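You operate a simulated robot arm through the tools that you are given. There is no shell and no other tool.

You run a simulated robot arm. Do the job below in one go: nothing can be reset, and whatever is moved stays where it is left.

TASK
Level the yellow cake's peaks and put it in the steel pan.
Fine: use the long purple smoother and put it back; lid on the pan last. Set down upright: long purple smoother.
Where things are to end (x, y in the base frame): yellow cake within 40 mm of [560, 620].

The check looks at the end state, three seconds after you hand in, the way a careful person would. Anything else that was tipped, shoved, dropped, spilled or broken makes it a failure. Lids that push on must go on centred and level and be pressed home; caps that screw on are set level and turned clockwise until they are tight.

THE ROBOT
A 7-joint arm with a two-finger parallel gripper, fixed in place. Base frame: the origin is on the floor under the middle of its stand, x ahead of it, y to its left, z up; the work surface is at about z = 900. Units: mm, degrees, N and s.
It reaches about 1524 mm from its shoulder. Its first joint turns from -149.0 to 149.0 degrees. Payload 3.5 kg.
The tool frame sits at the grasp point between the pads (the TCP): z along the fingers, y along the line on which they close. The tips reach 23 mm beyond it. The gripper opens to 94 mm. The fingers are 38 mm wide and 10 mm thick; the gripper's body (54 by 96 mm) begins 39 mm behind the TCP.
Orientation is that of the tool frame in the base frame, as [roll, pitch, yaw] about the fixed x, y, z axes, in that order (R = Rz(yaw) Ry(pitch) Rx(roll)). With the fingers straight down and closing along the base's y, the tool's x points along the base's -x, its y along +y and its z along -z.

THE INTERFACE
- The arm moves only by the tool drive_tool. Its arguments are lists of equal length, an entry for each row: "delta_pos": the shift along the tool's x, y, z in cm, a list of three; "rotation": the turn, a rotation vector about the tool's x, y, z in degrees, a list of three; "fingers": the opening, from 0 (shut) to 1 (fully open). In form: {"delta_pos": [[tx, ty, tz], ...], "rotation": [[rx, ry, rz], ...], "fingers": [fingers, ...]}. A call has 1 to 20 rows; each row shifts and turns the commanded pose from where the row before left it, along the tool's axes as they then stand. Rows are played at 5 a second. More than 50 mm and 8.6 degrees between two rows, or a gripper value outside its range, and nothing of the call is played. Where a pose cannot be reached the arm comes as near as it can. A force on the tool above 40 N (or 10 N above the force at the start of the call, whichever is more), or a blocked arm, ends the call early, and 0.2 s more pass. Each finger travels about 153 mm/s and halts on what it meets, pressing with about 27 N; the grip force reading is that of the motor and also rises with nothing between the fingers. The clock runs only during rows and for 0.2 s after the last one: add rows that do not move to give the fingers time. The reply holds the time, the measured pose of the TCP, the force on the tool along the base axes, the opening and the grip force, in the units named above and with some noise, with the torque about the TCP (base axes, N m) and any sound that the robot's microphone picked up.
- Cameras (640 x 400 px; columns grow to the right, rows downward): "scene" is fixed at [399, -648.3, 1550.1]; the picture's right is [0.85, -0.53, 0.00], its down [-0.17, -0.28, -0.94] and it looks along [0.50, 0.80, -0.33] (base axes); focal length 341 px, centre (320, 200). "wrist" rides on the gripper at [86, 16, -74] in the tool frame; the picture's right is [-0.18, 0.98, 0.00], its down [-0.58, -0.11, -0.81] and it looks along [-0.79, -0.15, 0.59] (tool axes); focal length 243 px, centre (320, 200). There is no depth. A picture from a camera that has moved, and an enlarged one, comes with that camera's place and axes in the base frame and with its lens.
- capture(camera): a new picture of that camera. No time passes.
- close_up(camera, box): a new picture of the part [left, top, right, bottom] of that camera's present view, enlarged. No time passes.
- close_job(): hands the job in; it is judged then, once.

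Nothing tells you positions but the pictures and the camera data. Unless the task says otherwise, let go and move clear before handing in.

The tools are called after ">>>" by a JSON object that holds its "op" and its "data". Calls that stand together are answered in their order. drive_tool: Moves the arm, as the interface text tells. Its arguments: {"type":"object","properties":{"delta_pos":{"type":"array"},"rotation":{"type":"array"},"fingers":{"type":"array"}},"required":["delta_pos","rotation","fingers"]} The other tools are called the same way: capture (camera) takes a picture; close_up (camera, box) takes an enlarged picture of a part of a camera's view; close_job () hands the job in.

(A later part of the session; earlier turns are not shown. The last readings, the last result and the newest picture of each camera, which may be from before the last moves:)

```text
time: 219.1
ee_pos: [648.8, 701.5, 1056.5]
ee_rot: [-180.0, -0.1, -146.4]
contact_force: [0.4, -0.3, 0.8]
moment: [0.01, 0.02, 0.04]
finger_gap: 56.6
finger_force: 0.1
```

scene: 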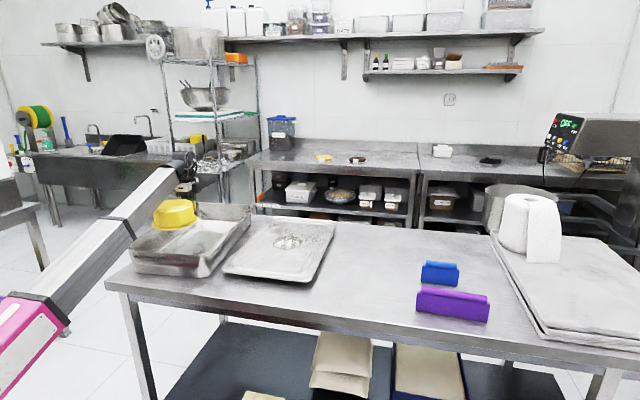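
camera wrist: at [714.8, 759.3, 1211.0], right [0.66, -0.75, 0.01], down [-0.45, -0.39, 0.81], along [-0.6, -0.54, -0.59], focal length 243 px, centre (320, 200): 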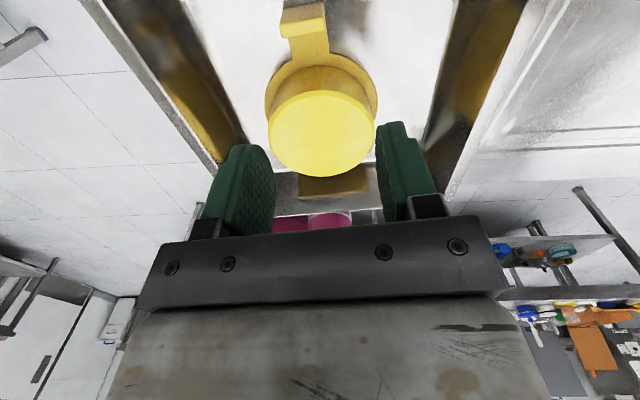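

>>> {"op": "drive_tool", "data": {"delta_pos": [[0, 0, 0], [0, 0, 0], [0, 0, 0]], "rotation": [[0, 0, -3], [0, 0, -3], [0, 0, 0]], "fingers": [0.6, 0.6, 0.6]}}

>>> {"op": "drive_tool", "data": {"delta_pos": [[0, 0, 0], [0, 0, 0], [0, 0, 0], [0, 0, 0]], "rotation": [[0, 0, -3], [0, 0, -3], [0, 0, -4], [0, 0, 0]], "fingers": [0.6, 0.6, 0.6, 0.6]}}

>>> {"op": "capture", "data": {"camera": "wrist"}}

>>> {"op": "close_up", "data": {"camera": "scene", "box": [170, 140, 250, 240]}}

```text
time: 219.9
ee_pos: [648.7, 701.8, 1055.3]
ee_rot: [-180.0, -0.1, -140.5]
contact_force: [-0.8, -0.4, -0.2]
moment: [0.05, -0.03, -0.01]
finger_gap: 56.2
finger_force: 0.0
```

```text
time: 220.9
ee_pos: [649.4, 703.0, 1055.3]
ee_rot: [180.0, -0.1, -130.5]
contact_force: [-0.4, 0.5, 0.7]
moment: [-0.01, 0.03, -0.01]
finger_gap: 56.6
finger_force: 0.0
```

```text
taken
camera wrist: at [580.3, 646.1, 1130.5], right [-0.63, 0.78, 0.0], down [0.46, 0.37, 0.81], along [0.63, 0.51, -0.59], focal length 243 px, centre (320, 200)
```

wrist: 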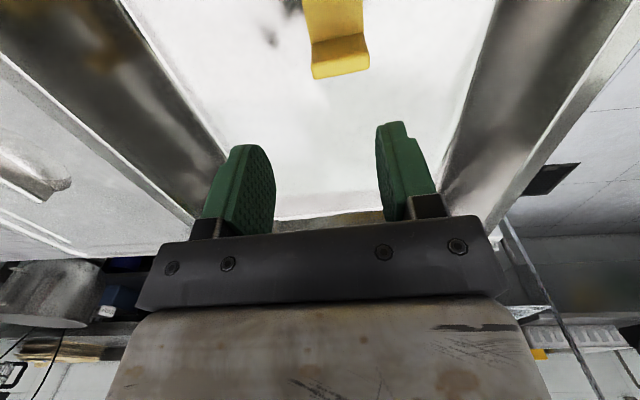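

```text
4.00 times, centred on (210, 190) of scene
camera zoom: at [399.0, -648.3, 1550.1], right [0.85, -0.53, 0.0], down [-0.17, -0.28, -0.94], along [0.5, 0.8, -0.33], focal length 1363 px, centre (760, 240)
```

zoom: 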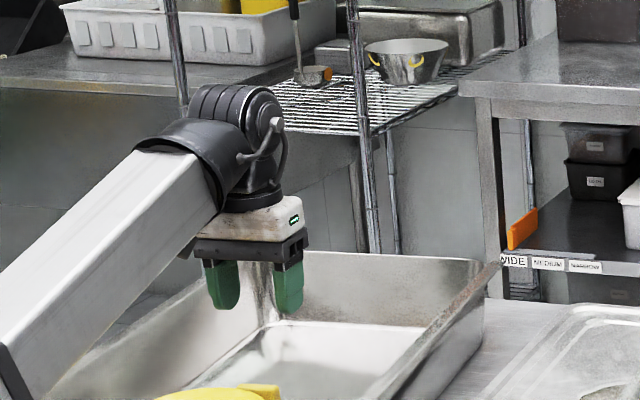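

No contact at yaw 230°, so the lid can be carried in this orientation at working height. I'll use this view to measure the pan's rails precisely.

>>> {"op": "close_up", "data": {"camera": "wrist", "box": [0, 0, 240, 250]}}

>>> {"op": "close_up", "data": {"camera": "wrist", "box": [400, 0, 640, 250]}}

```text
1.60 times, centred on (120, 125) of wrist
camera zoom: at [580.3, 646.1, 1130.5], right [-0.63, 0.78, 0.0], down [0.46, 0.37, 0.81], along [0.63, 0.51, -0.59], focal length 388 px, centre (640, 320)
```

zoom: 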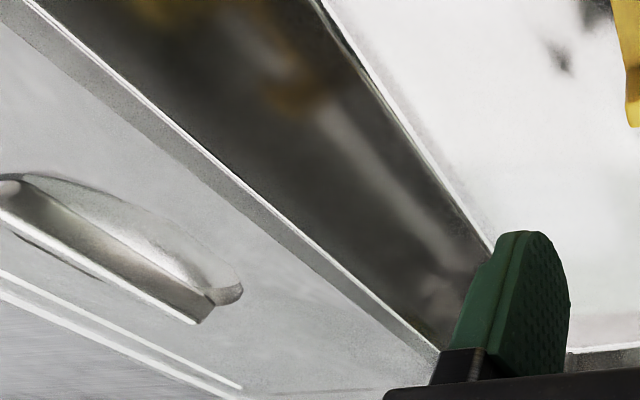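

```text
1.60 times, centred on (520, 125) of wrist
camera zoom: at [580.3, 646.1, 1130.5], right [-0.63, 0.78, 0.0], down [0.46, 0.37, 0.81], along [0.63, 0.51, -0.59], focal length 388 px, centre (0, 320)
```

zoom: 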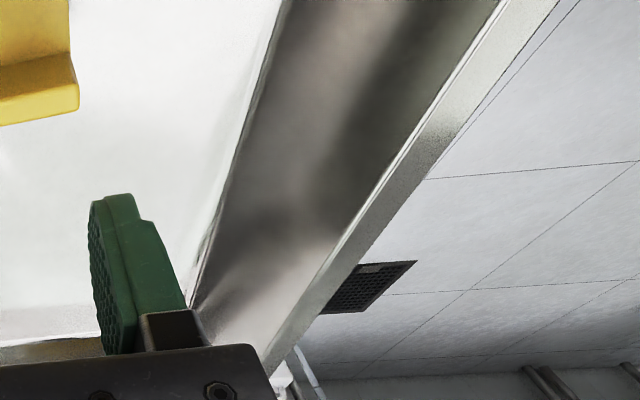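

The pan's long axis measures azimuth 51.1°, rim z≈995, centre about (658, 707). Now I'll go to the lid's handle with the hand at yaw 225°.

>>> {"op": "drive_tool", "data": {"delta_pos": [[-0.86, -4.51, 0], [-0.86, -4.51, 0], [-0.86, -4.51, 0], [-0.86, -4.51, 0], [-0.86, -4.51, 0], [-0.86, -4.51, 0], [-0.86, -4.51, 0], [-0.86, -4.51, 0], [0, 0, 0], [0, 0, 2.2], [0, 0, 2.2], [0, 0, 0]], "rotation": [[0, 0, 0], [0, 0, 0], [0, 0, 0], [0, 0, 0], [0, 0, 0], [0, 0, 0], [0, 0, 0], [0, 0, 0], [0, 0, 4.5], [0, 0, 0], [0, 0, 0], [0, 0, 0]], "fingers": [0.6, 0.6, 0.6, 0.6, 0.6, 0.6, 0.6, 0.6, 0.6, 0.6, 0.6, 0.6]}}

>>> {"op": "capture", "data": {"camera": "wrist"}}

>>> {"op": "close_up", "data": {"camera": "scene", "box": [210, 170, 350, 295]}}

```text
time: 223.5
ee_pos: [968.0, 521.8, 1011.5]
ee_rot: [-179.9, 0.0, -135.0]
contact_force: [-0.1, -0.7, 0.2]
moment: [0.01, -0.01, -0.01]
finger_gap: 56.4
finger_force: 0.1
```

```text
taken
camera wrist: at [894.8, 470.4, 1087.9], right [-0.56, 0.83, 0.0], down [0.49, 0.33, 0.81], along [0.66, 0.45, -0.59], focal length 243 px, centre (320, 200)
```

wrist: 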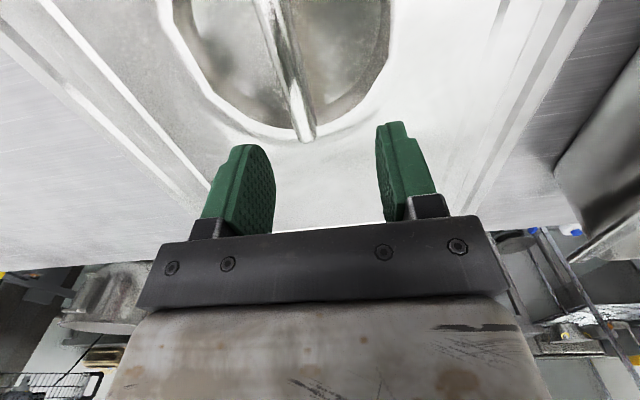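

```text
3.20 times, centred on (280, 232) of scene
camera zoom: at [399.0, -648.3, 1550.1], right [0.85, -0.53, 0.0], down [-0.17, -0.28, -0.94], along [0.5, 0.8, -0.33], focal length 1090 px, centre (448, 96)
```

zoom: 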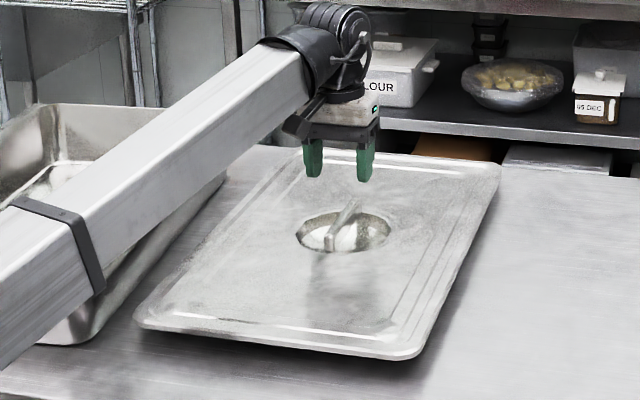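

>>> {"op": "close_up", "data": {"camera": "wrist", "box": [150, 0, 410, 160]}}

>>> {"op": "close_up", "data": {"camera": "scene", "box": [265, 215, 325, 260]}}

```text
2.46 times, centred on (280, 80) of wrist
camera zoom: at [894.8, 470.4, 1087.9], right [-0.56, 0.83, 0.0], down [0.49, 0.33, 0.81], along [0.66, 0.45, -0.59], focal length 597 px, centre (418, 495)
```

zoom: 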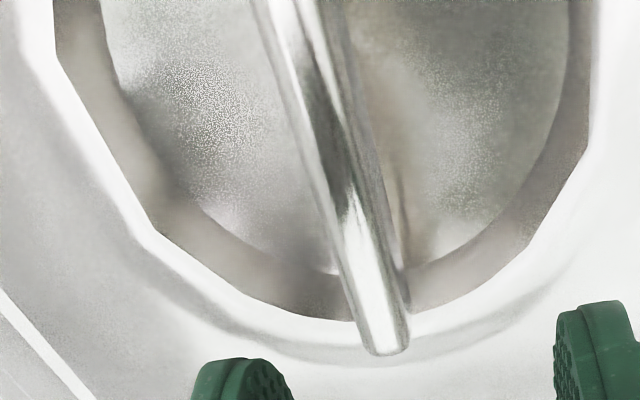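

```text
8.89 times, centred on (295, 238) of scene
camera zoom: at [399.0, -648.3, 1550.1], right [0.85, -0.53, 0.0], down [-0.17, -0.28, -0.94], along [0.5, 0.8, -0.33], focal length 3029 px, centre (542, -133)
```

zoom: 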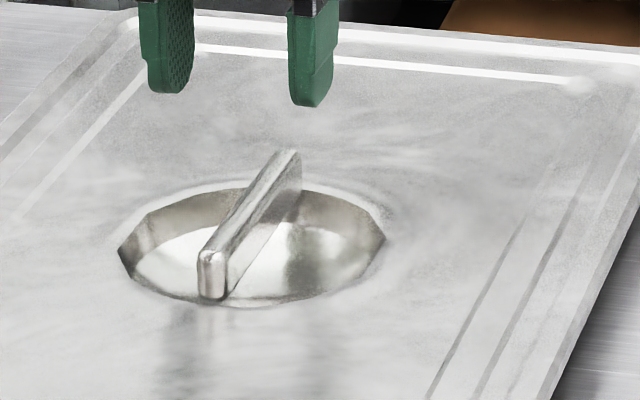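

The bar looks higher than I assumed; the lid seems to rest on its recessed bowl with its flange raised. I'll back off a little to see the whole bar and bowl.

>>> {"op": "drive_tool", "data": {"delta_pos": [[4, 0, 0], [4, 0, -2], [0, 0, 0]], "rotation": [[0, 0, 0], [0, 0, 0], [0, 0, 0]], "fingers": [0.6, 0.6, 0.6]}}

>>> {"op": "capture", "data": {"camera": "wrist"}}

>>> {"op": "close_up", "data": {"camera": "wrist", "box": [180, 0, 400, 150]}}

>>> {"op": "close_up", "data": {"camera": "scene", "box": [220, 245, 330, 290]}}

```text
time: 224.3
ee_pos: [911.2, 462.0, 1032.4]
ee_rot: [180.0, -0.1, -135.0]
contact_force: [0.1, 0.3, -0.9]
moment: [0.01, -0.01, 0.01]
finger_gap: 56.3
finger_force: 0.0
```

```text
taken
camera wrist: at [838.6, 412.4, 1108.2], right [-0.56, 0.83, 0.0], down [0.49, 0.33, 0.81], along [0.66, 0.45, -0.59], focal length 243 px, centre (320, 200)
```

wrist: 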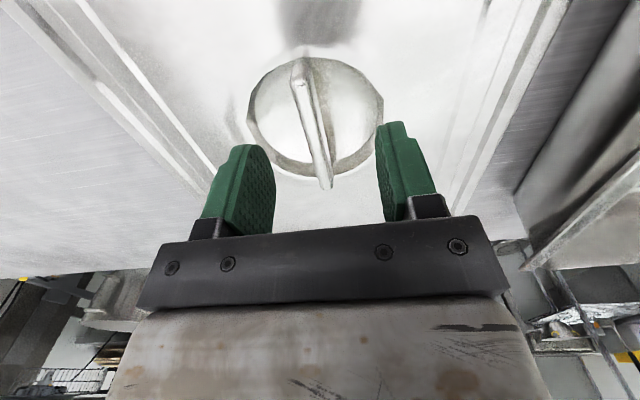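

```text
2.67 times, centred on (290, 75) of wrist
camera zoom: at [838.6, 412.4, 1108.2], right [-0.56, 0.83, 0.0], down [0.49, 0.33, 0.81], along [0.66, 0.45, -0.59], focal length 647 px, centre (400, 533)
```

zoom: 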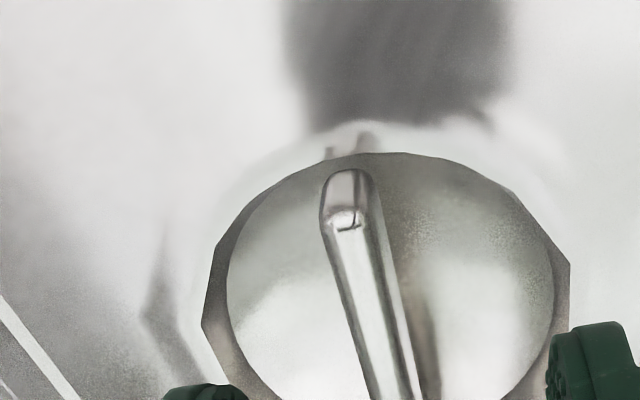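

```text
5.82 times, centred on (275, 268) of scene
camera zoom: at [399.0, -648.3, 1550.1], right [0.85, -0.53, 0.0], down [-0.17, -0.28, -0.94], along [0.5, 0.8, -0.33], focal length 1983 px, centre (582, -193)
```

zoom: 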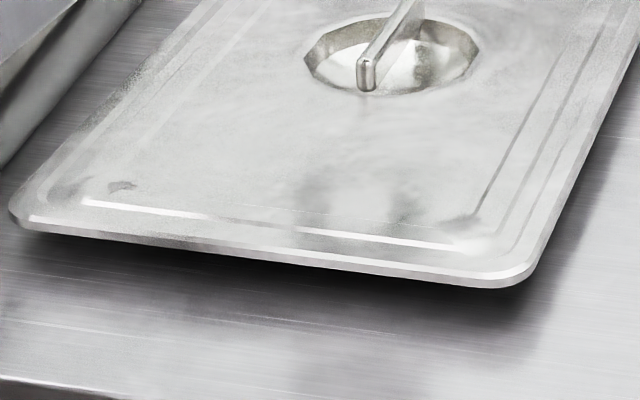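

Stereo from the two wrist views puts the bar's top at z≈954, with its centre near (953, 486) and direction 45°. The fixed camera is off by about a centimetre at that range, so I'll rely on wrist views. Zooming in on the lid's side edges to get its orientation.

>>> {"op": "close_up", "data": {"camera": "wrist", "box": [0, 0, 230, 200]}}

>>> {"op": "close_up", "data": {"camera": "wrist", "box": [410, 0, 640, 200]}}

>>> {"op": "close_up", "data": {"camera": "wrist", "box": [230, 40, 400, 200]}}

```text
2.00 times, centred on (115, 100) of wrist
camera zoom: at [838.6, 412.4, 1108.2], right [-0.56, 0.83, 0.0], down [0.49, 0.33, 0.81], along [0.66, 0.45, -0.59], focal length 485 px, centre (730, 400)
```

zoom: 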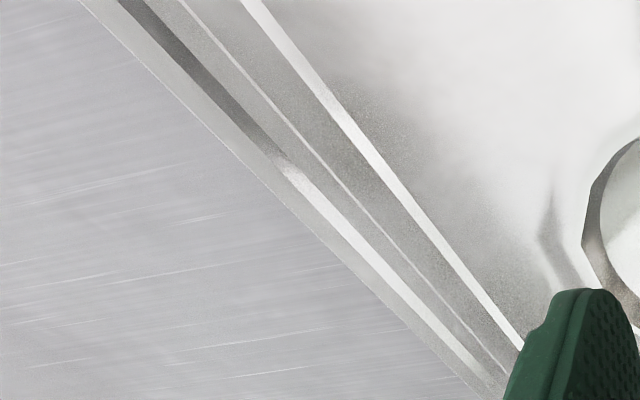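

```text
2.00 times, centred on (525, 100) of wrist
camera zoom: at [838.6, 412.4, 1108.2], right [-0.56, 0.83, 0.0], down [0.49, 0.33, 0.81], along [0.66, 0.45, -0.59], focal length 485 px, centre (-90, 400)
```

zoom: 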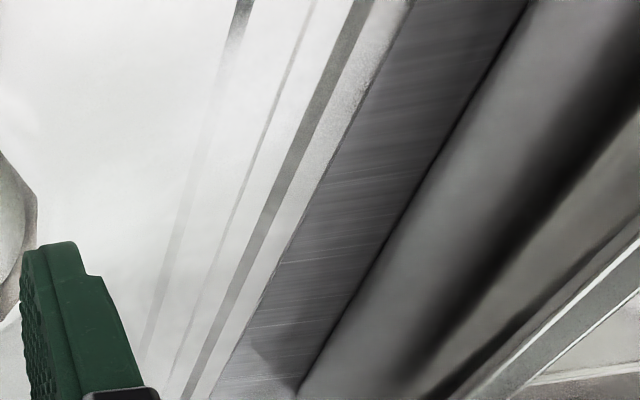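

```text
2.50 times, centred on (315, 120) of wrist
camera zoom: at [838.6, 412.4, 1108.2], right [-0.56, 0.83, 0.0], down [0.49, 0.33, 0.81], along [0.66, 0.45, -0.59], focal length 606 px, centre (332, 400)
```

zoom: 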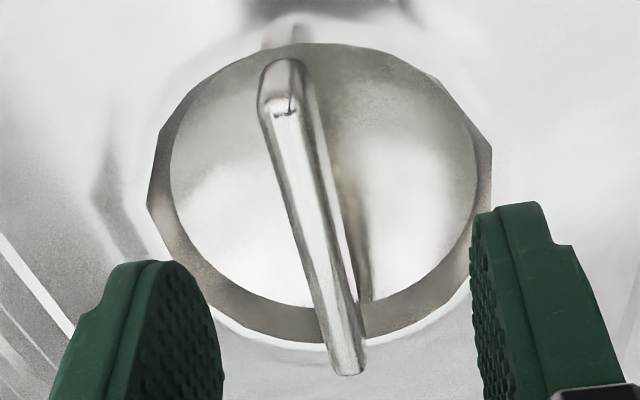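

The lid is centred near (952, 487) at azimuth 45.3°, with the bar along its long axis. I'll move over the bar's centre and check alignment before going into the bowl.

>>> {"op": "drive_tool", "data": {"delta_pos": [[-2.3, -0.55, 0], [-2.34, -0.55, 0], [0, 0, 2.5], [0, 0, 1.5], [0, 0, 0], [0, 0, 0]], "rotation": [[0, 0, -0.35], [0, 0, 0], [0, 0, 0], [0, 0, 0], [0, 0, 0], [0, 0, 0]], "fingers": [0.43, 0.43, 0.43, 0.43, 0.43, 0.43]}}

>>> {"op": "capture", "data": {"camera": "wrist"}}

>>> {"op": "close_up", "data": {"camera": "scene", "box": [250, 190, 340, 265]}}

```text
time: 225.7
ee_pos: [952.9, 486.6, 992.6]
ee_rot: [-180.0, -0.2, -134.7]
contact_force: [0.3, -0.2, 0.3]
moment: [-0.03, 0.01, -0.01]
finger_gap: 40.4
finger_force: 0.0
```

```text
taken
camera wrist: at [880.4, 436.8, 1067.5], right [-0.57, 0.82, 0.0], down [0.49, 0.34, 0.81], along [0.66, 0.46, -0.59], focal length 243 px, centre (320, 200)
```

wrist: 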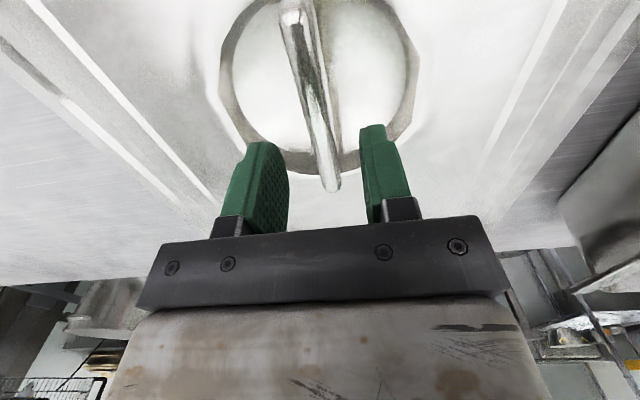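

```text
5.33 times, centred on (295, 228) of scene
camera zoom: at [399.0, -648.3, 1550.1], right [0.85, -0.53, 0.0], down [-0.17, -0.28, -0.94], along [0.5, 0.8, -0.33], focal length 1818 px, centre (453, 53)
```

zoom: 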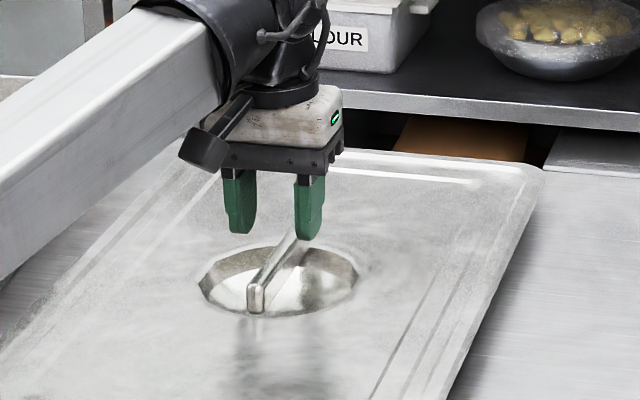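

Aligned within about 1.5 mm. Going down around the bar.

>>> {"op": "drive_tool", "data": {"delta_pos": [[0, -0.1, 1.5], [0, 0, 1.5], [0, 0, 1.0], [0, 0, 0.7], [0, 0, 0.3], [0, 0, 0]], "rotation": [[0, 0, 0], [0, 0, 0], [0, 0, 0], [0, 0, 0], [0, 0, 0], [0, 0, 0]], "fingers": [0.43, 0.43, 0.43, 0.43, 0.43, 0.43]}}

>>> {"op": "capture", "data": {"camera": "wrist"}}

>>> {"op": "close_up", "data": {"camera": "scene", "box": [250, 190, 340, 265]}}

```text
time: 227.1
ee_pos: [953.3, 486.0, 941.9]
ee_rot: [-179.9, -0.1, -134.7]
contact_force: [-0.7, -0.1, -0.6]
moment: [0.0, 0.0, -0.01]
finger_gap: 40.7
finger_force: 0.0
```

```text
taken
camera wrist: at [880.3, 436.5, 1016.7], right [-0.57, 0.82, 0.0], down [0.49, 0.34, 0.81], along [0.66, 0.46, -0.59], focal length 243 px, centre (320, 200)
```

wrist: 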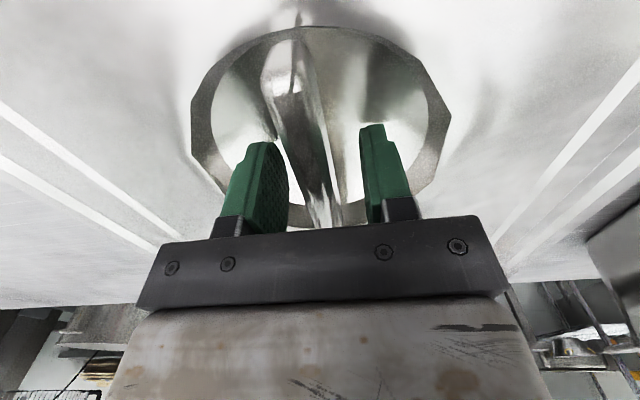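

```text
5.33 times, centred on (295, 228) of scene
camera zoom: at [399.0, -648.3, 1550.1], right [0.85, -0.53, 0.0], down [-0.17, -0.28, -0.94], along [0.5, 0.8, -0.33], focal length 1818 px, centre (453, 53)
```

zoom: 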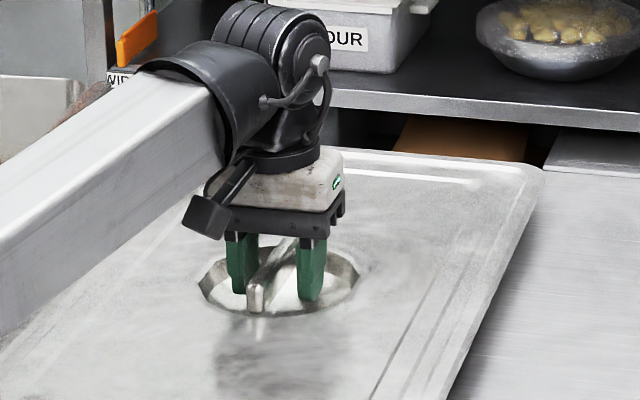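

>>> {"op": "drive_tool", "data": {"delta_pos": [[0, 0, 0], [0, 0, 0], [0, 0, 0], [0, 0, 0], [0, 0, 0], [0, 0, 0], [0, 0, 0]], "rotation": [[0, 0, 0], [0, 0, 0], [0, 0, 0], [0, 0, 0], [0, 0, 0], [0, 0, 0], [0, 0, 0]], "fingers": [0.34, 0.26, 0.2, 0.14, 0.08, 0, 0]}}

>>> {"op": "capture", "data": {"camera": "wrist"}}

>>> {"op": "close_up", "data": {"camera": "scene", "box": [210, 190, 350, 295]}}

```text
time: 228.7
ee_pos: [952.4, 486.2, 941.9]
ee_rot: [-179.9, 0.0, -134.7]
contact_force: [0.7, -1.4, 0.0]
moment: [-0.01, -0.17, -0.25]
finger_gap: 14.7
finger_force: 27.0
```

```text
taken
camera wrist: at [880.3, 436.4, 1016.8], right [-0.57, 0.82, 0.0], down [0.49, 0.34, 0.81], along [0.66, 0.46, -0.59], focal length 243 px, centre (320, 200)
```

wrist: 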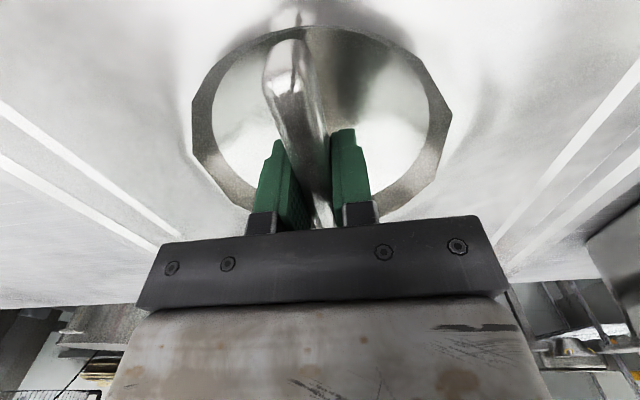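

```text
3.81 times, centred on (280, 242) of scene
camera zoom: at [399.0, -648.3, 1550.1], right [0.85, -0.53, 0.0], down [-0.17, -0.28, -0.94], along [0.5, 0.8, -0.33], focal length 1298 px, centre (472, 38)
```

zoom: 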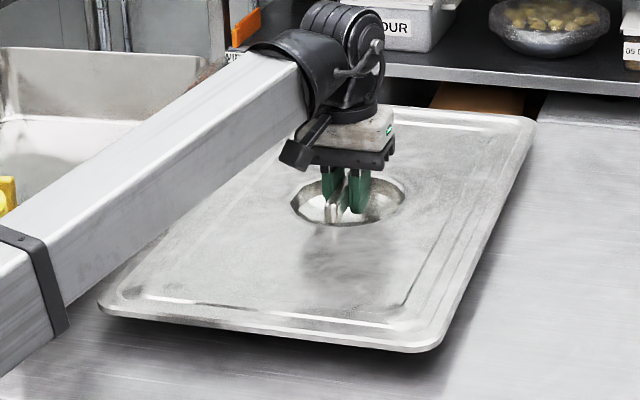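

Bar gripped (14.7 mm, 27 N). I'll lift slightly to check weight and balance.

>>> {"op": "drive_tool", "data": {"delta_pos": [[0, 0, -0.3], [0, 0, -0.5], [0, 0, 0]], "rotation": [[0, 0, 0], [0, 0, 0], [0, 0, 0]], "fingers": [0, 0, 0]}}

>>> {"op": "close_up", "data": {"camera": "scene", "box": [210, 190, 350, 295]}}

```text
time: 229.5
ee_pos: [953.6, 486.7, 950.2]
ee_rot: [179.8, -0.1, -134.7]
contact_force: [-0.5, 0.2, -8.1]
moment: [-0.01, 0.05, -0.01]
finger_gap: 14.7
finger_force: 26.7
```

```text
3.81 times, centred on (280, 242) of scene
camera zoom: at [399.0, -648.3, 1550.1], right [0.85, -0.53, 0.0], down [-0.17, -0.28, -0.94], along [0.5, 0.8, -0.33], focal length 1298 px, centre (472, 38)
```

zoom: 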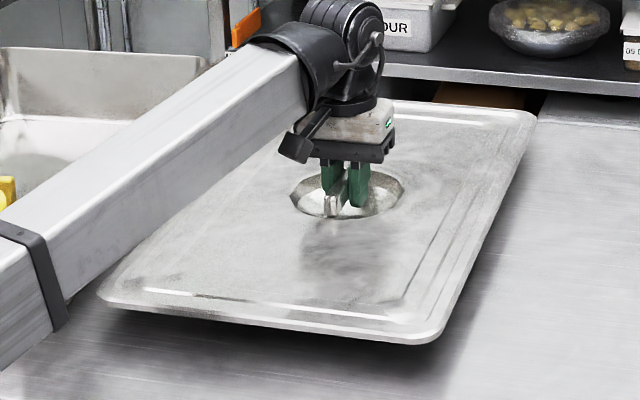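

The lid weighs about 8 N and hangs balanced. Before carrying it I want the pan's centre measured more exactly with the wrist camera, which the held lid would block, so I'll set it back down where it was and take those views first.

>>> {"op": "drive_tool", "data": {"delta_pos": [[0, 0, 0.4], [0, 0, 0.3], [0, 0, 0.1], [0, 0, 0]], "rotation": [[0, 0, 0], [0, 0, 0], [0, 0, 0], [0, 0, 0]], "fingers": [0, 0, 0, 0]}}

>>> {"op": "drive_tool", "data": {"delta_pos": [[0, 0, 0], [0, 0, 0], [0, 0, 0], [0, 0, 0], [0, 0, -1], [0, 0, -3], [0, 0, -4], [0, 0, -3], [0, 0, 0]], "rotation": [[0, 0, 0], [0, 0, 0], [0, 0, 0], [0, 0, 0], [0, 0, 0], [0, 0, 0], [0, 0, 0], [0, 0, 0], [0, 0, 0]], "fingers": [0.18, 0.25, 0.34, 0.43, 0.43, 0.43, 0.43, 0.43, 0.43]}}

>>> {"op": "close_up", "data": {"camera": "scene", "box": [210, 190, 350, 295]}}

```text
time: 230.5
ee_pos: [952.5, 488.1, 941.0]
ee_rot: [-180.0, -0.1, -134.8]
contact_force: [2.5, 2.8, 2.0]
moment: [-0.42, 0.19, 0.04]
finger_gap: 14.8
finger_force: 27.3
```

```text
time: 232.5
ee_pos: [951.0, 488.6, 1052.3]
ee_rot: [179.9, -0.1, -134.6]
contact_force: [-0.3, -0.5, -0.6]
moment: [-0.02, -0.03, 0.01]
finger_gap: 40.5
finger_force: 0.1
```

```text
3.81 times, centred on (280, 242) of scene
camera zoom: at [399.0, -648.3, 1550.1], right [0.85, -0.53, 0.0], down [-0.17, -0.28, -0.94], along [0.5, 0.8, -0.33], focal length 1298 px, centre (472, 38)
```

zoom: 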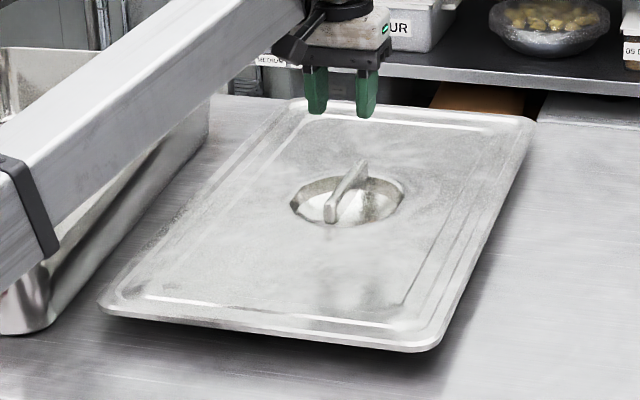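

The lid is back down where it was. Now over to the pan's far half to view its back wall and rails.

>>> {"op": "drive_tool", "data": {"delta_pos": [[-0.66, 4.7, 0], [-0.66, 4.7, 0], [-0.66, 4.7, 0], [-0.66, 4.7, 0], [-0.66, 4.7, 0], [-0.66, 4.7, 0], [-0.66, 4.7, 0], [-0.66, 4.7, 0], [0, 0, 0], [0, 0, 0]], "rotation": [[0, 0, 0], [0, 0, 0], [0, 0, 0], [0, 0, 0], [0, 0, 0], [0, 0, 0], [0, 0, 0], [0, 0, 0], [0, 0, -5.7], [0, 0, 0]], "fingers": [0.43, 0.43, 0.43, 0.43, 0.43, 0.43, 0.43, 0.43, 0.43, 0.43]}}

>>> {"op": "capture", "data": {"camera": "wrist"}}

>>> {"op": "close_up", "data": {"camera": "wrist", "box": [0, 0, 320, 230]}}

>>> {"op": "close_up", "data": {"camera": "wrist", "box": [320, 0, 640, 230]}}

```text
time: 234.7
ee_pos: [723.7, 789.1, 1051.4]
ee_rot: [179.9, -0.1, -128.9]
contact_force: [0.3, -0.2, -0.1]
moment: [0.0, -0.01, 0.01]
finger_gap: 40.4
finger_force: 0.1
```

```text
taken
camera wrist: at [655.7, 730.6, 1126.6], right [-0.65, 0.76, 0.0], down [0.45, 0.38, 0.81], along [0.61, 0.52, -0.59], focal length 243 px, centre (320, 200)
```

wrist: 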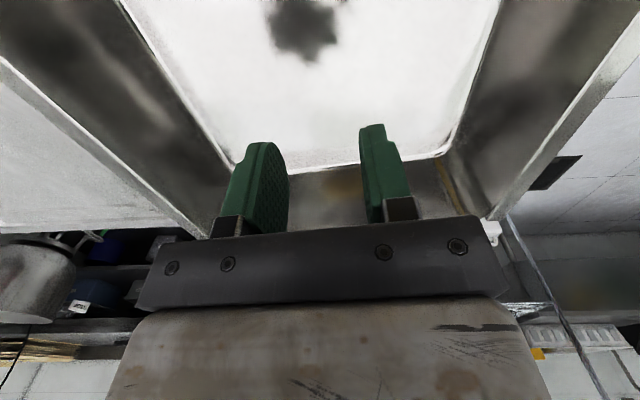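

```text
1.74 times, centred on (160, 115) of wrist
camera zoom: at [655.7, 730.6, 1126.6], right [-0.65, 0.76, 0.0], down [0.45, 0.38, 0.81], along [0.61, 0.52, -0.59], focal length 422 px, centre (598, 348)
```

zoom: 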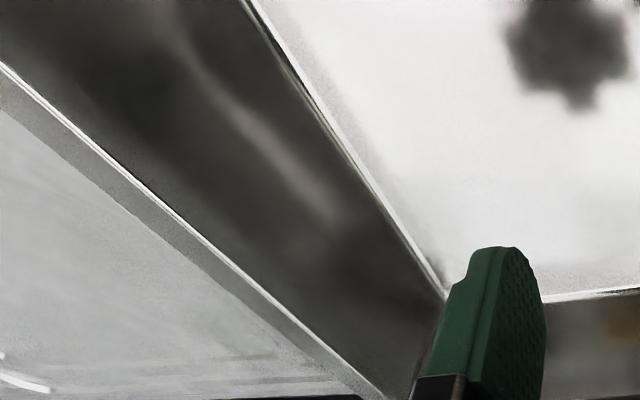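

```text
1.74 times, centred on (480, 115) of wrist
camera zoom: at [655.7, 730.6, 1126.6], right [-0.65, 0.76, 0.0], down [0.45, 0.38, 0.81], along [0.61, 0.52, -0.59], focal length 422 px, centre (42, 348)
```

zoom: 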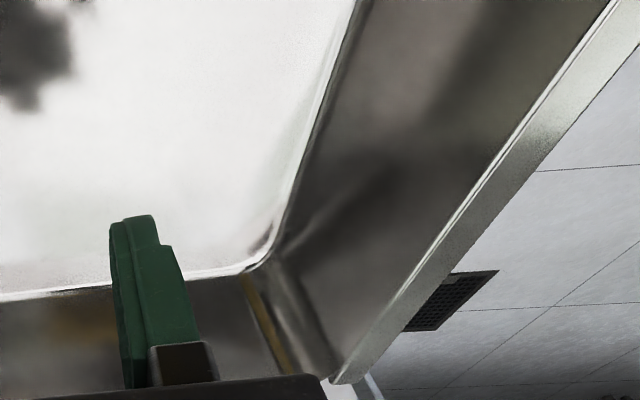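

The rails are 304 mm apart, centreline found, azimuth 51°. Now I'll turn to look at the pan's front wall the same way.

>>> {"op": "drive_tool", "data": {"delta_pos": [[0, 0, 0], [0, 0, 0], [0, 0, 0], [0, 0, 0], [0, 0, 0], [0, 0, 0], [0, 0, 0], [0, 0, 0], [0, 0, 0], [0, 0, 0], [0, 0, 0], [0, 0, 0], [0, 0, 0], [0, 0, 0], [0, 0, 0], [0, 0, 0], [0, 0, 0], [0, 0, 0], [0, 0, 0], [0, 0, 0]], "rotation": [[0, 0, 8], [0, 0, 8], [0, 0, 8], [0, 0, 8], [0, 0, 8], [0, 0, 8], [0, 0, 8], [0, 0, 8], [0, 0, 8], [0, 0, 8], [0, 0, 8], [0, 0, 8], [0, 0, 8], [0, 0, 8], [0, 0, 8], [0, 0, 8], [0, 0, 8], [0, 0, 8], [0, 0, 8], [0, 0, 8]], "fingers": [0.43, 0.43, 0.43, 0.43, 0.43, 0.43, 0.43, 0.43, 0.43, 0.43, 0.43, 0.43, 0.43, 0.43, 0.43, 0.43, 0.43, 0.43, 0.43, 0.43]}}

>>> {"op": "drive_tool", "data": {"delta_pos": [[0, 0, -2], [0, 0, 0], [-3.2, 0, 0], [-3.2, 0, 0], [-3.2, 0, 0], [-3.2, 0, 0], [-3.2, 0, 0], [-3.2, 0, 0], [0, 0, 0], [0, 0, 0]], "rotation": [[0, 0, 7], [0, 0, 7], [0, 0, 0], [0, 0, 0], [0, 0, 0], [0, 0, 0], [0, 0, 0], [0, 0, 0], [0, 0, 0], [0, 0, 0]], "fingers": [0.43, 0.43, 0.43, 0.43, 0.43, 0.43, 0.43, 0.43, 0.43, 0.43]}}

>>> {"op": "capture", "data": {"camera": "wrist"}}

```text
time: 238.9
ee_pos: [721.6, 788.9, 1052.6]
ee_rot: [-179.9, 0.1, 70.8]
contact_force: [-0.7, -0.4, -0.2]
moment: [0.0, 0.01, -0.01]
finger_gap: 40.4
finger_force: 0.0
```

```text
time: 241.1
ee_pos: [619.5, 629.2, 1075.7]
ee_rot: [-179.9, 0.1, 56.9]
contact_force: [-0.3, 0.6, 0.3]
moment: [-0.02, 0.0, 0.01]
finger_gap: 40.5
finger_force: 0.1
```

```text
taken
camera wrist: at [679.7, 691.6, 1148.9], right [0.72, -0.69, 0.0], down [-0.41, -0.43, 0.81], along [-0.56, -0.58, -0.59], focal length 243 px, centre (320, 200)
```

wrist: 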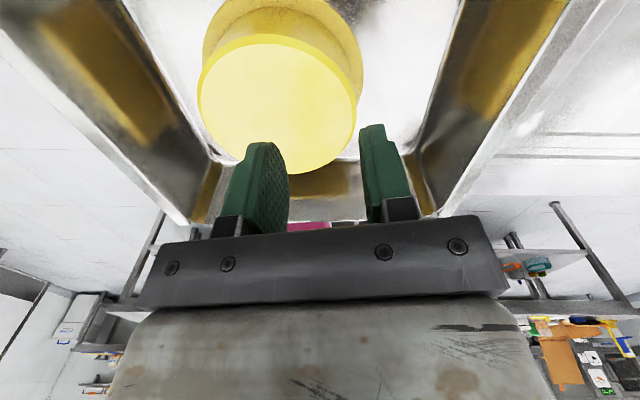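

>>> {"op": "close_up", "data": {"camera": "wrist", "box": [100, 100, 300, 235]}}

>>> {"op": "close_up", "data": {"camera": "wrist", "box": [340, 100, 540, 235]}}

>>> {"op": "close_up", "data": {"camera": "wrist", "box": [270, 150, 390, 235]}}

```text
2.96 times, centred on (200, 168) of wrist
camera zoom: at [679.7, 691.6, 1148.9], right [0.72, -0.69, 0.0], down [-0.41, -0.43, 0.81], along [-0.56, -0.58, -0.59], focal length 719 px, centre (676, 296)
```

zoom: 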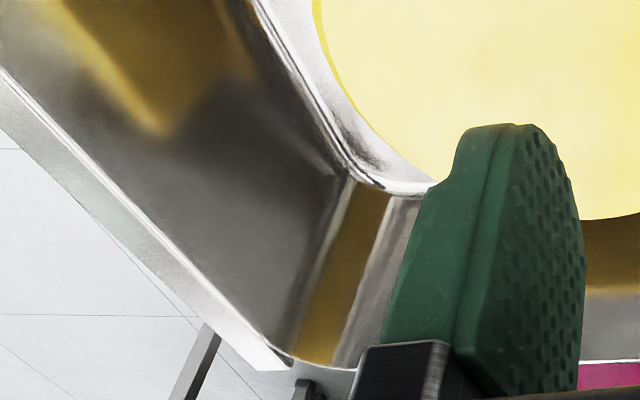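

```text
2.96 times, centred on (440, 168) of wrist
camera zoom: at [679.7, 691.6, 1148.9], right [0.72, -0.69, 0.0], down [-0.41, -0.43, 0.81], along [-0.56, -0.58, -0.59], focal length 719 px, centre (-36, 296)
```

zoom: 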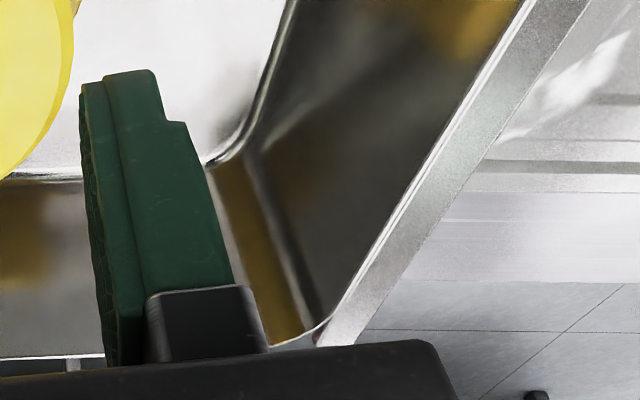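

```text
4.71 times, centred on (330, 192) of wrist
camera zoom: at [679.7, 691.6, 1148.9], right [0.72, -0.69, 0.0], down [-0.41, -0.43, 0.81], along [-0.56, -0.58, -0.59], focal length 1142 px, centre (273, 235)
```

zoom: 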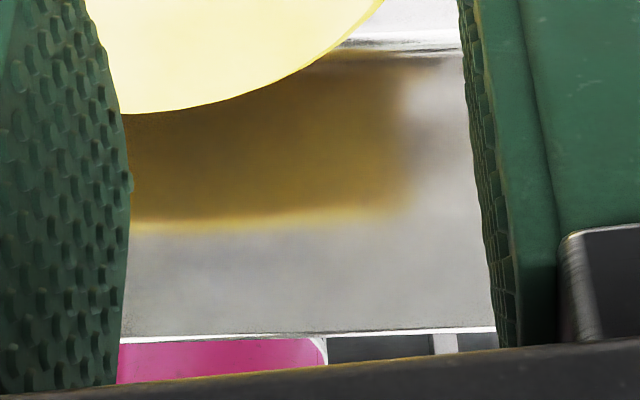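

The pan is now well fixed from wrist views: centre (660, 709), long axis at 50.4°, floor front and back edges symmetric about that. The lid (about 315×510 mm) is centred on its bar. I'll turn back and return to the lid.

>>> {"op": "drive_tool", "data": {"delta_pos": [[0, 0, 2], [0, 0, 0], [0, 0, 0], [0, 0, 0], [0, 0, 0], [0, 0, 0], [0, 0, 0], [0, 0, 0], [0, 0, 0], [0, 0, 0], [0, 0, 0], [0, 0, 0], [0, 0, 0], [0, 0, 0], [0, 0, 0], [0, 0, 0], [0, 0, 0], [0, 0, 0], [0, 0, 0], [0, 0, 0]], "rotation": [[0, 0, 0], [0, 0, -8], [0, 0, -8], [0, 0, -8], [0, 0, -8], [0, 0, -8], [0, 0, -8], [0, 0, -8], [0, 0, -8], [0, 0, -8], [0, 0, -8], [0, 0, -8], [0, 0, -8], [0, 0, -8], [0, 0, -8], [0, 0, -8], [0, 0, -8], [0, 0, -8], [0, 0, -8], [0, 0, -8]], "fingers": [0.43, 0.43, 0.43, 0.43, 0.43, 0.43, 0.43, 0.43, 0.43, 0.43, 0.43, 0.43, 0.43, 0.43, 0.43, 0.43, 0.43, 0.43, 0.43, 0.43]}}

>>> {"op": "drive_tool", "data": {"delta_pos": [[0, 0, 0], [0, 0, 0], [0, 0, 0]], "rotation": [[0, 0, -8], [0, 0, -8], [0, 0, 0]], "fingers": [0.43, 0.43, 0.43]}}

```text
time: 245.3
ee_pos: [617.3, 627.8, 1050.9]
ee_rot: [179.9, -0.2, -150.8]
contact_force: [0.2, 0.4, 0.1]
moment: [-0.01, 0.0, -0.02]
finger_gap: 40.4
finger_force: 0.1
```

```text
time: 246.1
ee_pos: [616.9, 629.4, 1051.5]
ee_rot: [180.0, -0.1, -134.9]
contact_force: [0.4, 0.6, -0.5]
moment: [0.0, 0.04, -0.01]
finger_gap: 40.7
finger_force: 0.1
```

>>> {"op": "drive_tool", "data": {"delta_pos": [[-1.696, -4.23, 0], [-1.696, -4.23, 0], [-1.696, -4.23, 0], [-1.696, -4.23, 0], [-1.696, -4.23, 0], [-1.696, -4.23, 0], [-1.696, -4.23, 0], [-1.696, -4.23, 0], [0, 0, 3], [0, 0, 3], [0, 0, 0], [0, 0, 0]], "rotation": [[0, 0, 0], [0, 0, 0], [0, 0, 0], [0, 0, 0], [0, 0, 0], [0, 0, 0], [0, 0, 0], [0, 0, 0], [0, 0, -0.2], [0, 0, 0], [0, 0, 0], [0, 0, 0]], "fingers": [0.43, 0.43, 0.43, 0.43, 0.43, 0.43, 0.43, 0.43, 0.43, 0.43, 0.43, 0.43]}}

>>> {"op": "capture", "data": {"camera": "wrist"}}

>>> {"op": "close_up", "data": {"camera": "wrist", "box": [220, 0, 420, 200]}}

```text
time: 248.7
ee_pos: [954.1, 484.9, 991.1]
ee_rot: [-180.0, -0.1, -134.9]
contact_force: [-1.3, -0.6, -0.5]
moment: [0.0, 0.05, -0.04]
finger_gap: 40.2
finger_force: 0.0
```

```text
taken
camera wrist: at [882.1, 434.2, 1065.8], right [-0.57, 0.82, 0.0], down [0.49, 0.34, 0.81], along [0.66, 0.46, -0.59], focal length 243 px, centre (320, 200)
```

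wrist: 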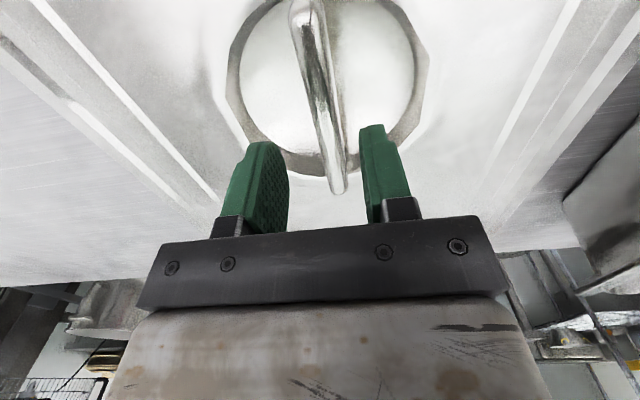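

```text
2.00 times, centred on (320, 100) of wrist
camera zoom: at [882.1, 434.2, 1065.8], right [-0.57, 0.82, 0.0], down [0.49, 0.34, 0.81], along [0.66, 0.46, -0.59], focal length 485 px, centre (320, 400)
```

zoom: 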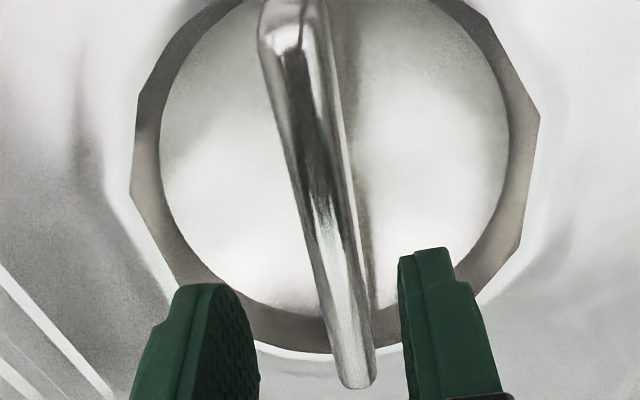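

>>> {"op": "drive_tool", "data": {"delta_pos": [[0, 0.35, 0], [0, 0, 1.5], [0, 0, 1.5], [0, 0, 1.0], [0, 0, 0.7], [0, 0, 0.3], [0, 0, 0]], "rotation": [[0, 0, -0.3], [0, 0, 0], [0, 0, 0], [0, 0, 0], [0, 0, 0], [0, 0, 0], [0, 0, 0]], "fingers": [0.43, 0.43, 0.43, 0.43, 0.43, 0.43, 0.43]}}

>>> {"op": "drive_tool", "data": {"delta_pos": [[0, 0, 0], [0, 0, 0], [0, 0, 0], [0, 0, 0], [0, 0, 0], [0, 0, 0], [0, 0, 0]], "rotation": [[0, 0, 0], [0, 0, 0], [0, 0, 0], [0, 0, 0], [0, 0, 0], [0, 0, 0], [0, 0, 0]], "fingers": [0.34, 0.26, 0.2, 0.14, 0.08, 0, 0]}}

>>> {"op": "capture", "data": {"camera": "wrist"}}

```text
time: 250.3
ee_pos: [950.4, 488.8, 941.1]
ee_rot: [-180.0, -0.1, -134.5]
contact_force: [-0.2, -0.5, -0.3]
moment: [-0.04, -0.01, -0.03]
finger_gap: 40.4
finger_force: 0.0
```

```text
time: 251.9
ee_pos: [949.5, 488.7, 941.7]
ee_rot: [-179.9, -0.1, -134.6]
contact_force: [2.4, -2.0, 1.5]
moment: [0.02, -0.31, -0.08]
finger_gap: 14.9
finger_force: 26.7
```

```text
taken
camera wrist: at [877.9, 437.0, 1016.9], right [-0.57, 0.82, 0.0], down [0.49, 0.34, 0.81], along [0.66, 0.46, -0.59], focal length 243 px, centre (320, 200)
```

wrist: 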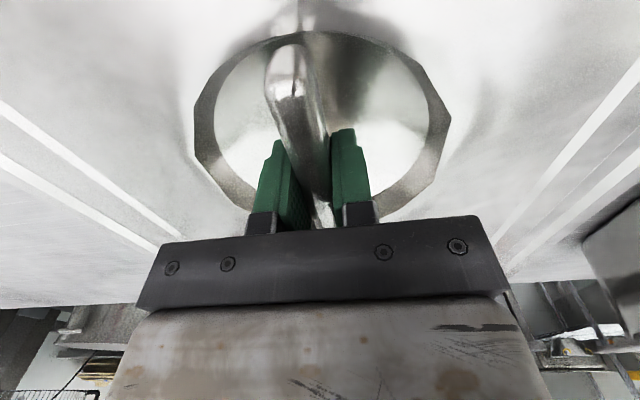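

Gripped again. Lifting the lid slowly.

>>> {"op": "drive_tool", "data": {"delta_pos": [[0, 0, -0.4], [0, 0, -0.8], [0, 0, -1.2], [0, 0, -1.5], [0, 0, -1.8], [0, 0, -1.8], [0, 0, -1.8], [0, 0, -1.8], [0, 0, -1.2], [0, 0, -0.7], [0, 0, 0]], "rotation": [[0, 0, 0], [0, 0, 0], [0, 0, 0], [0, 0, 0], [0, 0, 0], [0, 0, 0], [0, 0, 0], [0, 0, 0], [0, 0, 0], [0, 0, 0], [0, 0, 0]], "fingers": [0, 0, 0, 0, 0, 0, 0, 0, 0, 0, 0]}}

>>> {"op": "capture", "data": {"camera": "scene"}}

>>> {"op": "capture", "data": {"camera": "wrist"}}

```text
time: 254.3
ee_pos: [951.3, 487.9, 1071.3]
ee_rot: [179.9, -0.1, -134.5]
contact_force: [-0.1, -0.7, -7.9]
moment: [-0.03, 0.02, 0.03]
finger_gap: 14.8
finger_force: 26.6
```

```text
taken
```

scene: 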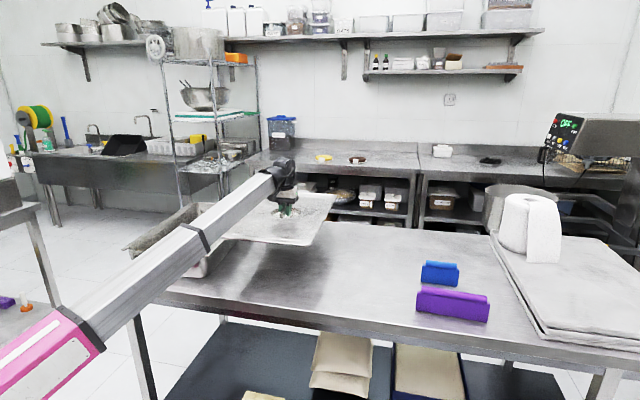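

```text
taken
camera wrist: at [878.5, 437.2, 1146.8], right [-0.57, 0.82, 0.0], down [0.49, 0.34, 0.8], along [0.66, 0.46, -0.59], focal length 243 px, centre (320, 200)
```

wrist: 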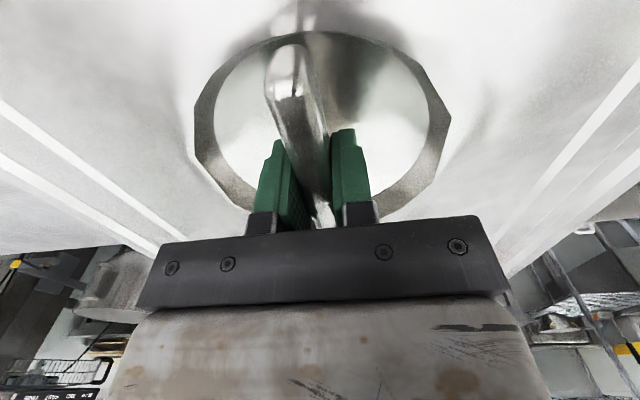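

The lid hangs level. I'll carry it gently over the pan, then turn to 230.4°.

>>> {"op": "drive_tool", "data": {"delta_pos": [[0.09, 0.7, 0], [0.206, 1.6, 0], [0.37, 2.87, 0], [0.37, 2.87, 0], [0.37, 2.87, 0], [0.37, 2.87, 0], [0.37, 2.87, 0], [0.37, 2.87, 0], [0.37, 2.87, 0], [0.37, 2.87, 0], [0.37, 2.87, 0], [0.37, 2.87, 0], [0.37, 2.87, 0], [0.206, 1.6, 0], [0.086, 0.67, 0], [0, 0, 0], [0, 0, 0], [0, 0, 0], [0, 0, 0]], "rotation": [[0, 0, 0], [0, 0, 0], [0, 0, 0], [0, 0, 0], [0, 0, 0], [0, 0, 0], [0, 0, 0], [0, 0, 0], [0, 0, 0], [0, 0, 0], [0, 0, 0], [0, 0, 0], [0, 0, 0], [0, 0, 0], [0, 0, 0], [0, 0, -2.5], [0, 0, -2.5], [0, 0, 0], [0, 0, 0]], "fingers": [0, 0, 0, 0, 0, 0, 0, 0, 0, 0, 0, 0, 0, 0, 0, 0, 0, 0, 0]}}

>>> {"op": "close_up", "data": {"camera": "scene", "box": [100, 150, 280, 290]}}

>>> {"op": "capture", "data": {"camera": "wrist"}}

```text
time: 258.3
ee_pos: [660.9, 709.5, 1071.2]
ee_rot: [180.0, -0.2, -129.4]
contact_force: [-0.4, -0.5, -7.8]
moment: [0.0, -0.01, 0.01]
finger_gap: 14.8
finger_force: 26.8
```

```text
2.86 times, centred on (190, 220) of scene
camera zoom: at [399.0, -648.3, 1550.1], right [0.85, -0.53, 0.0], down [-0.17, -0.28, -0.94], along [0.5, 0.8, -0.33], focal length 974 px, centre (691, 143)
```

zoom: 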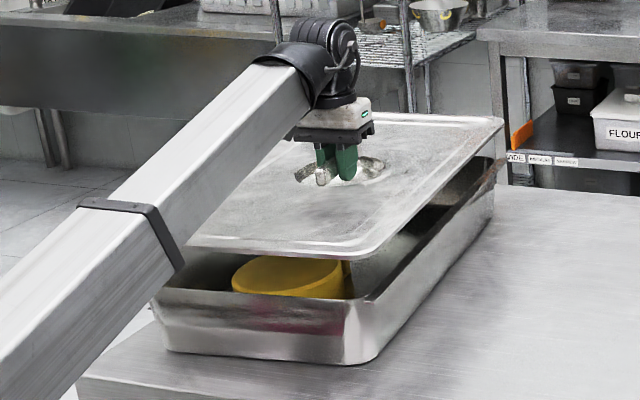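

```text
taken
camera wrist: at [593.0, 651.6, 1147.2], right [-0.64, 0.77, 0.0], down [0.46, 0.38, 0.81], along [0.62, 0.52, -0.59], focal length 243 px, centre (320, 200)
```

wrist: 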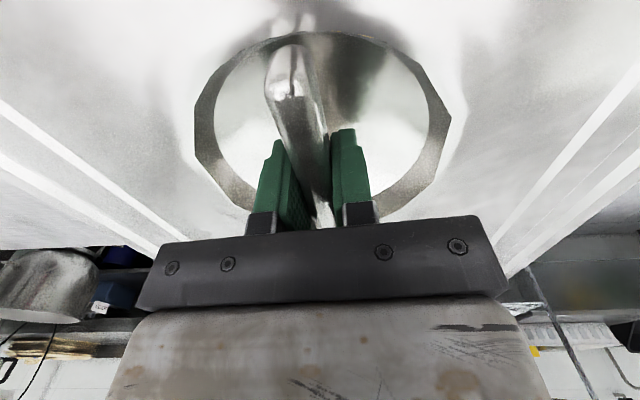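

It's over the pan. Lowering partway to compare the lid's edges with the rails.

>>> {"op": "drive_tool", "data": {"delta_pos": [[0, 0, 0.5], [0, 0, 1.0], [0, 0, 1.0], [0, 0, 0.7], [0, 0, 0.3], [0, 0, 0]], "rotation": [[0, 0, 0], [0, 0, 0], [0, 0, 0], [0, 0, 0], [0, 0, 0], [0, 0, 0]], "fingers": [0, 0, 0, 0, 0, 0]}}

>>> {"op": "close_up", "data": {"camera": "scene", "box": [120, 180, 270, 290]}}

>>> {"op": "close_up", "data": {"camera": "scene", "box": [190, 190, 260, 240]}}

>>> {"op": "close_up", "data": {"camera": "scene", "box": [130, 220, 220, 285]}}

```text
time: 259.7
ee_pos: [660.5, 708.3, 1035.6]
ee_rot: [180.0, -0.1, -129.4]
contact_force: [-0.5, 0.0, -8.5]
moment: [-0.03, 0.06, 0.03]
finger_gap: 15.0
finger_force: 27.2
```

```text
3.64 times, centred on (195, 235) of scene
camera zoom: at [399.0, -648.3, 1550.1], right [0.85, -0.53, 0.0], down [-0.17, -0.28, -0.94], along [0.5, 0.8, -0.33], focal length 1239 px, centre (774, 73)
```

zoom: 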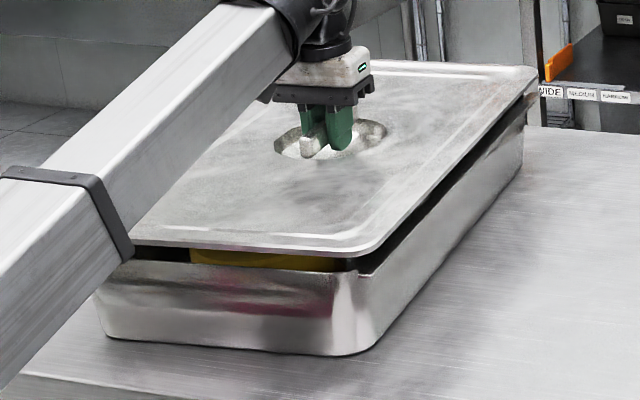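

```text
8.00 times, centred on (225, 215) of scene
camera zoom: at [399.0, -648.3, 1550.1], right [0.85, -0.53, 0.0], down [-0.17, -0.28, -0.94], along [0.5, 0.8, -0.33], focal length 2726 px, centre (1080, 80)
```

zoom: 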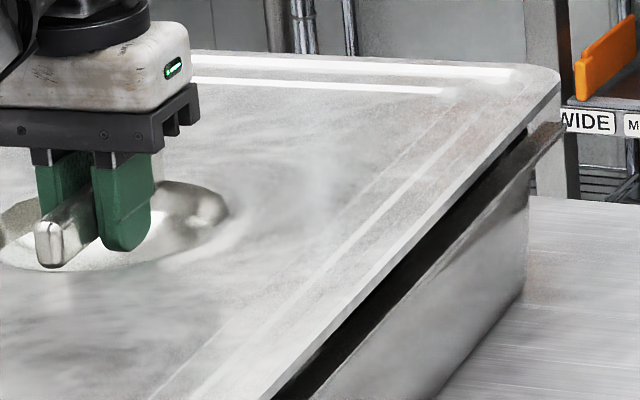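

```text
6.15 times, centred on (175, 252) of scene
camera zoom: at [399.0, -648.3, 1550.1], right [0.85, -0.53, 0.0], down [-0.17, -0.28, -0.94], along [0.5, 0.8, -0.33], focal length 2097 px, centre (1212, -123)
```

zoom: 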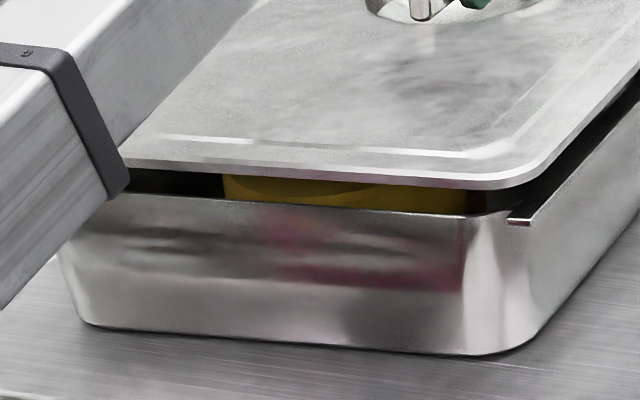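

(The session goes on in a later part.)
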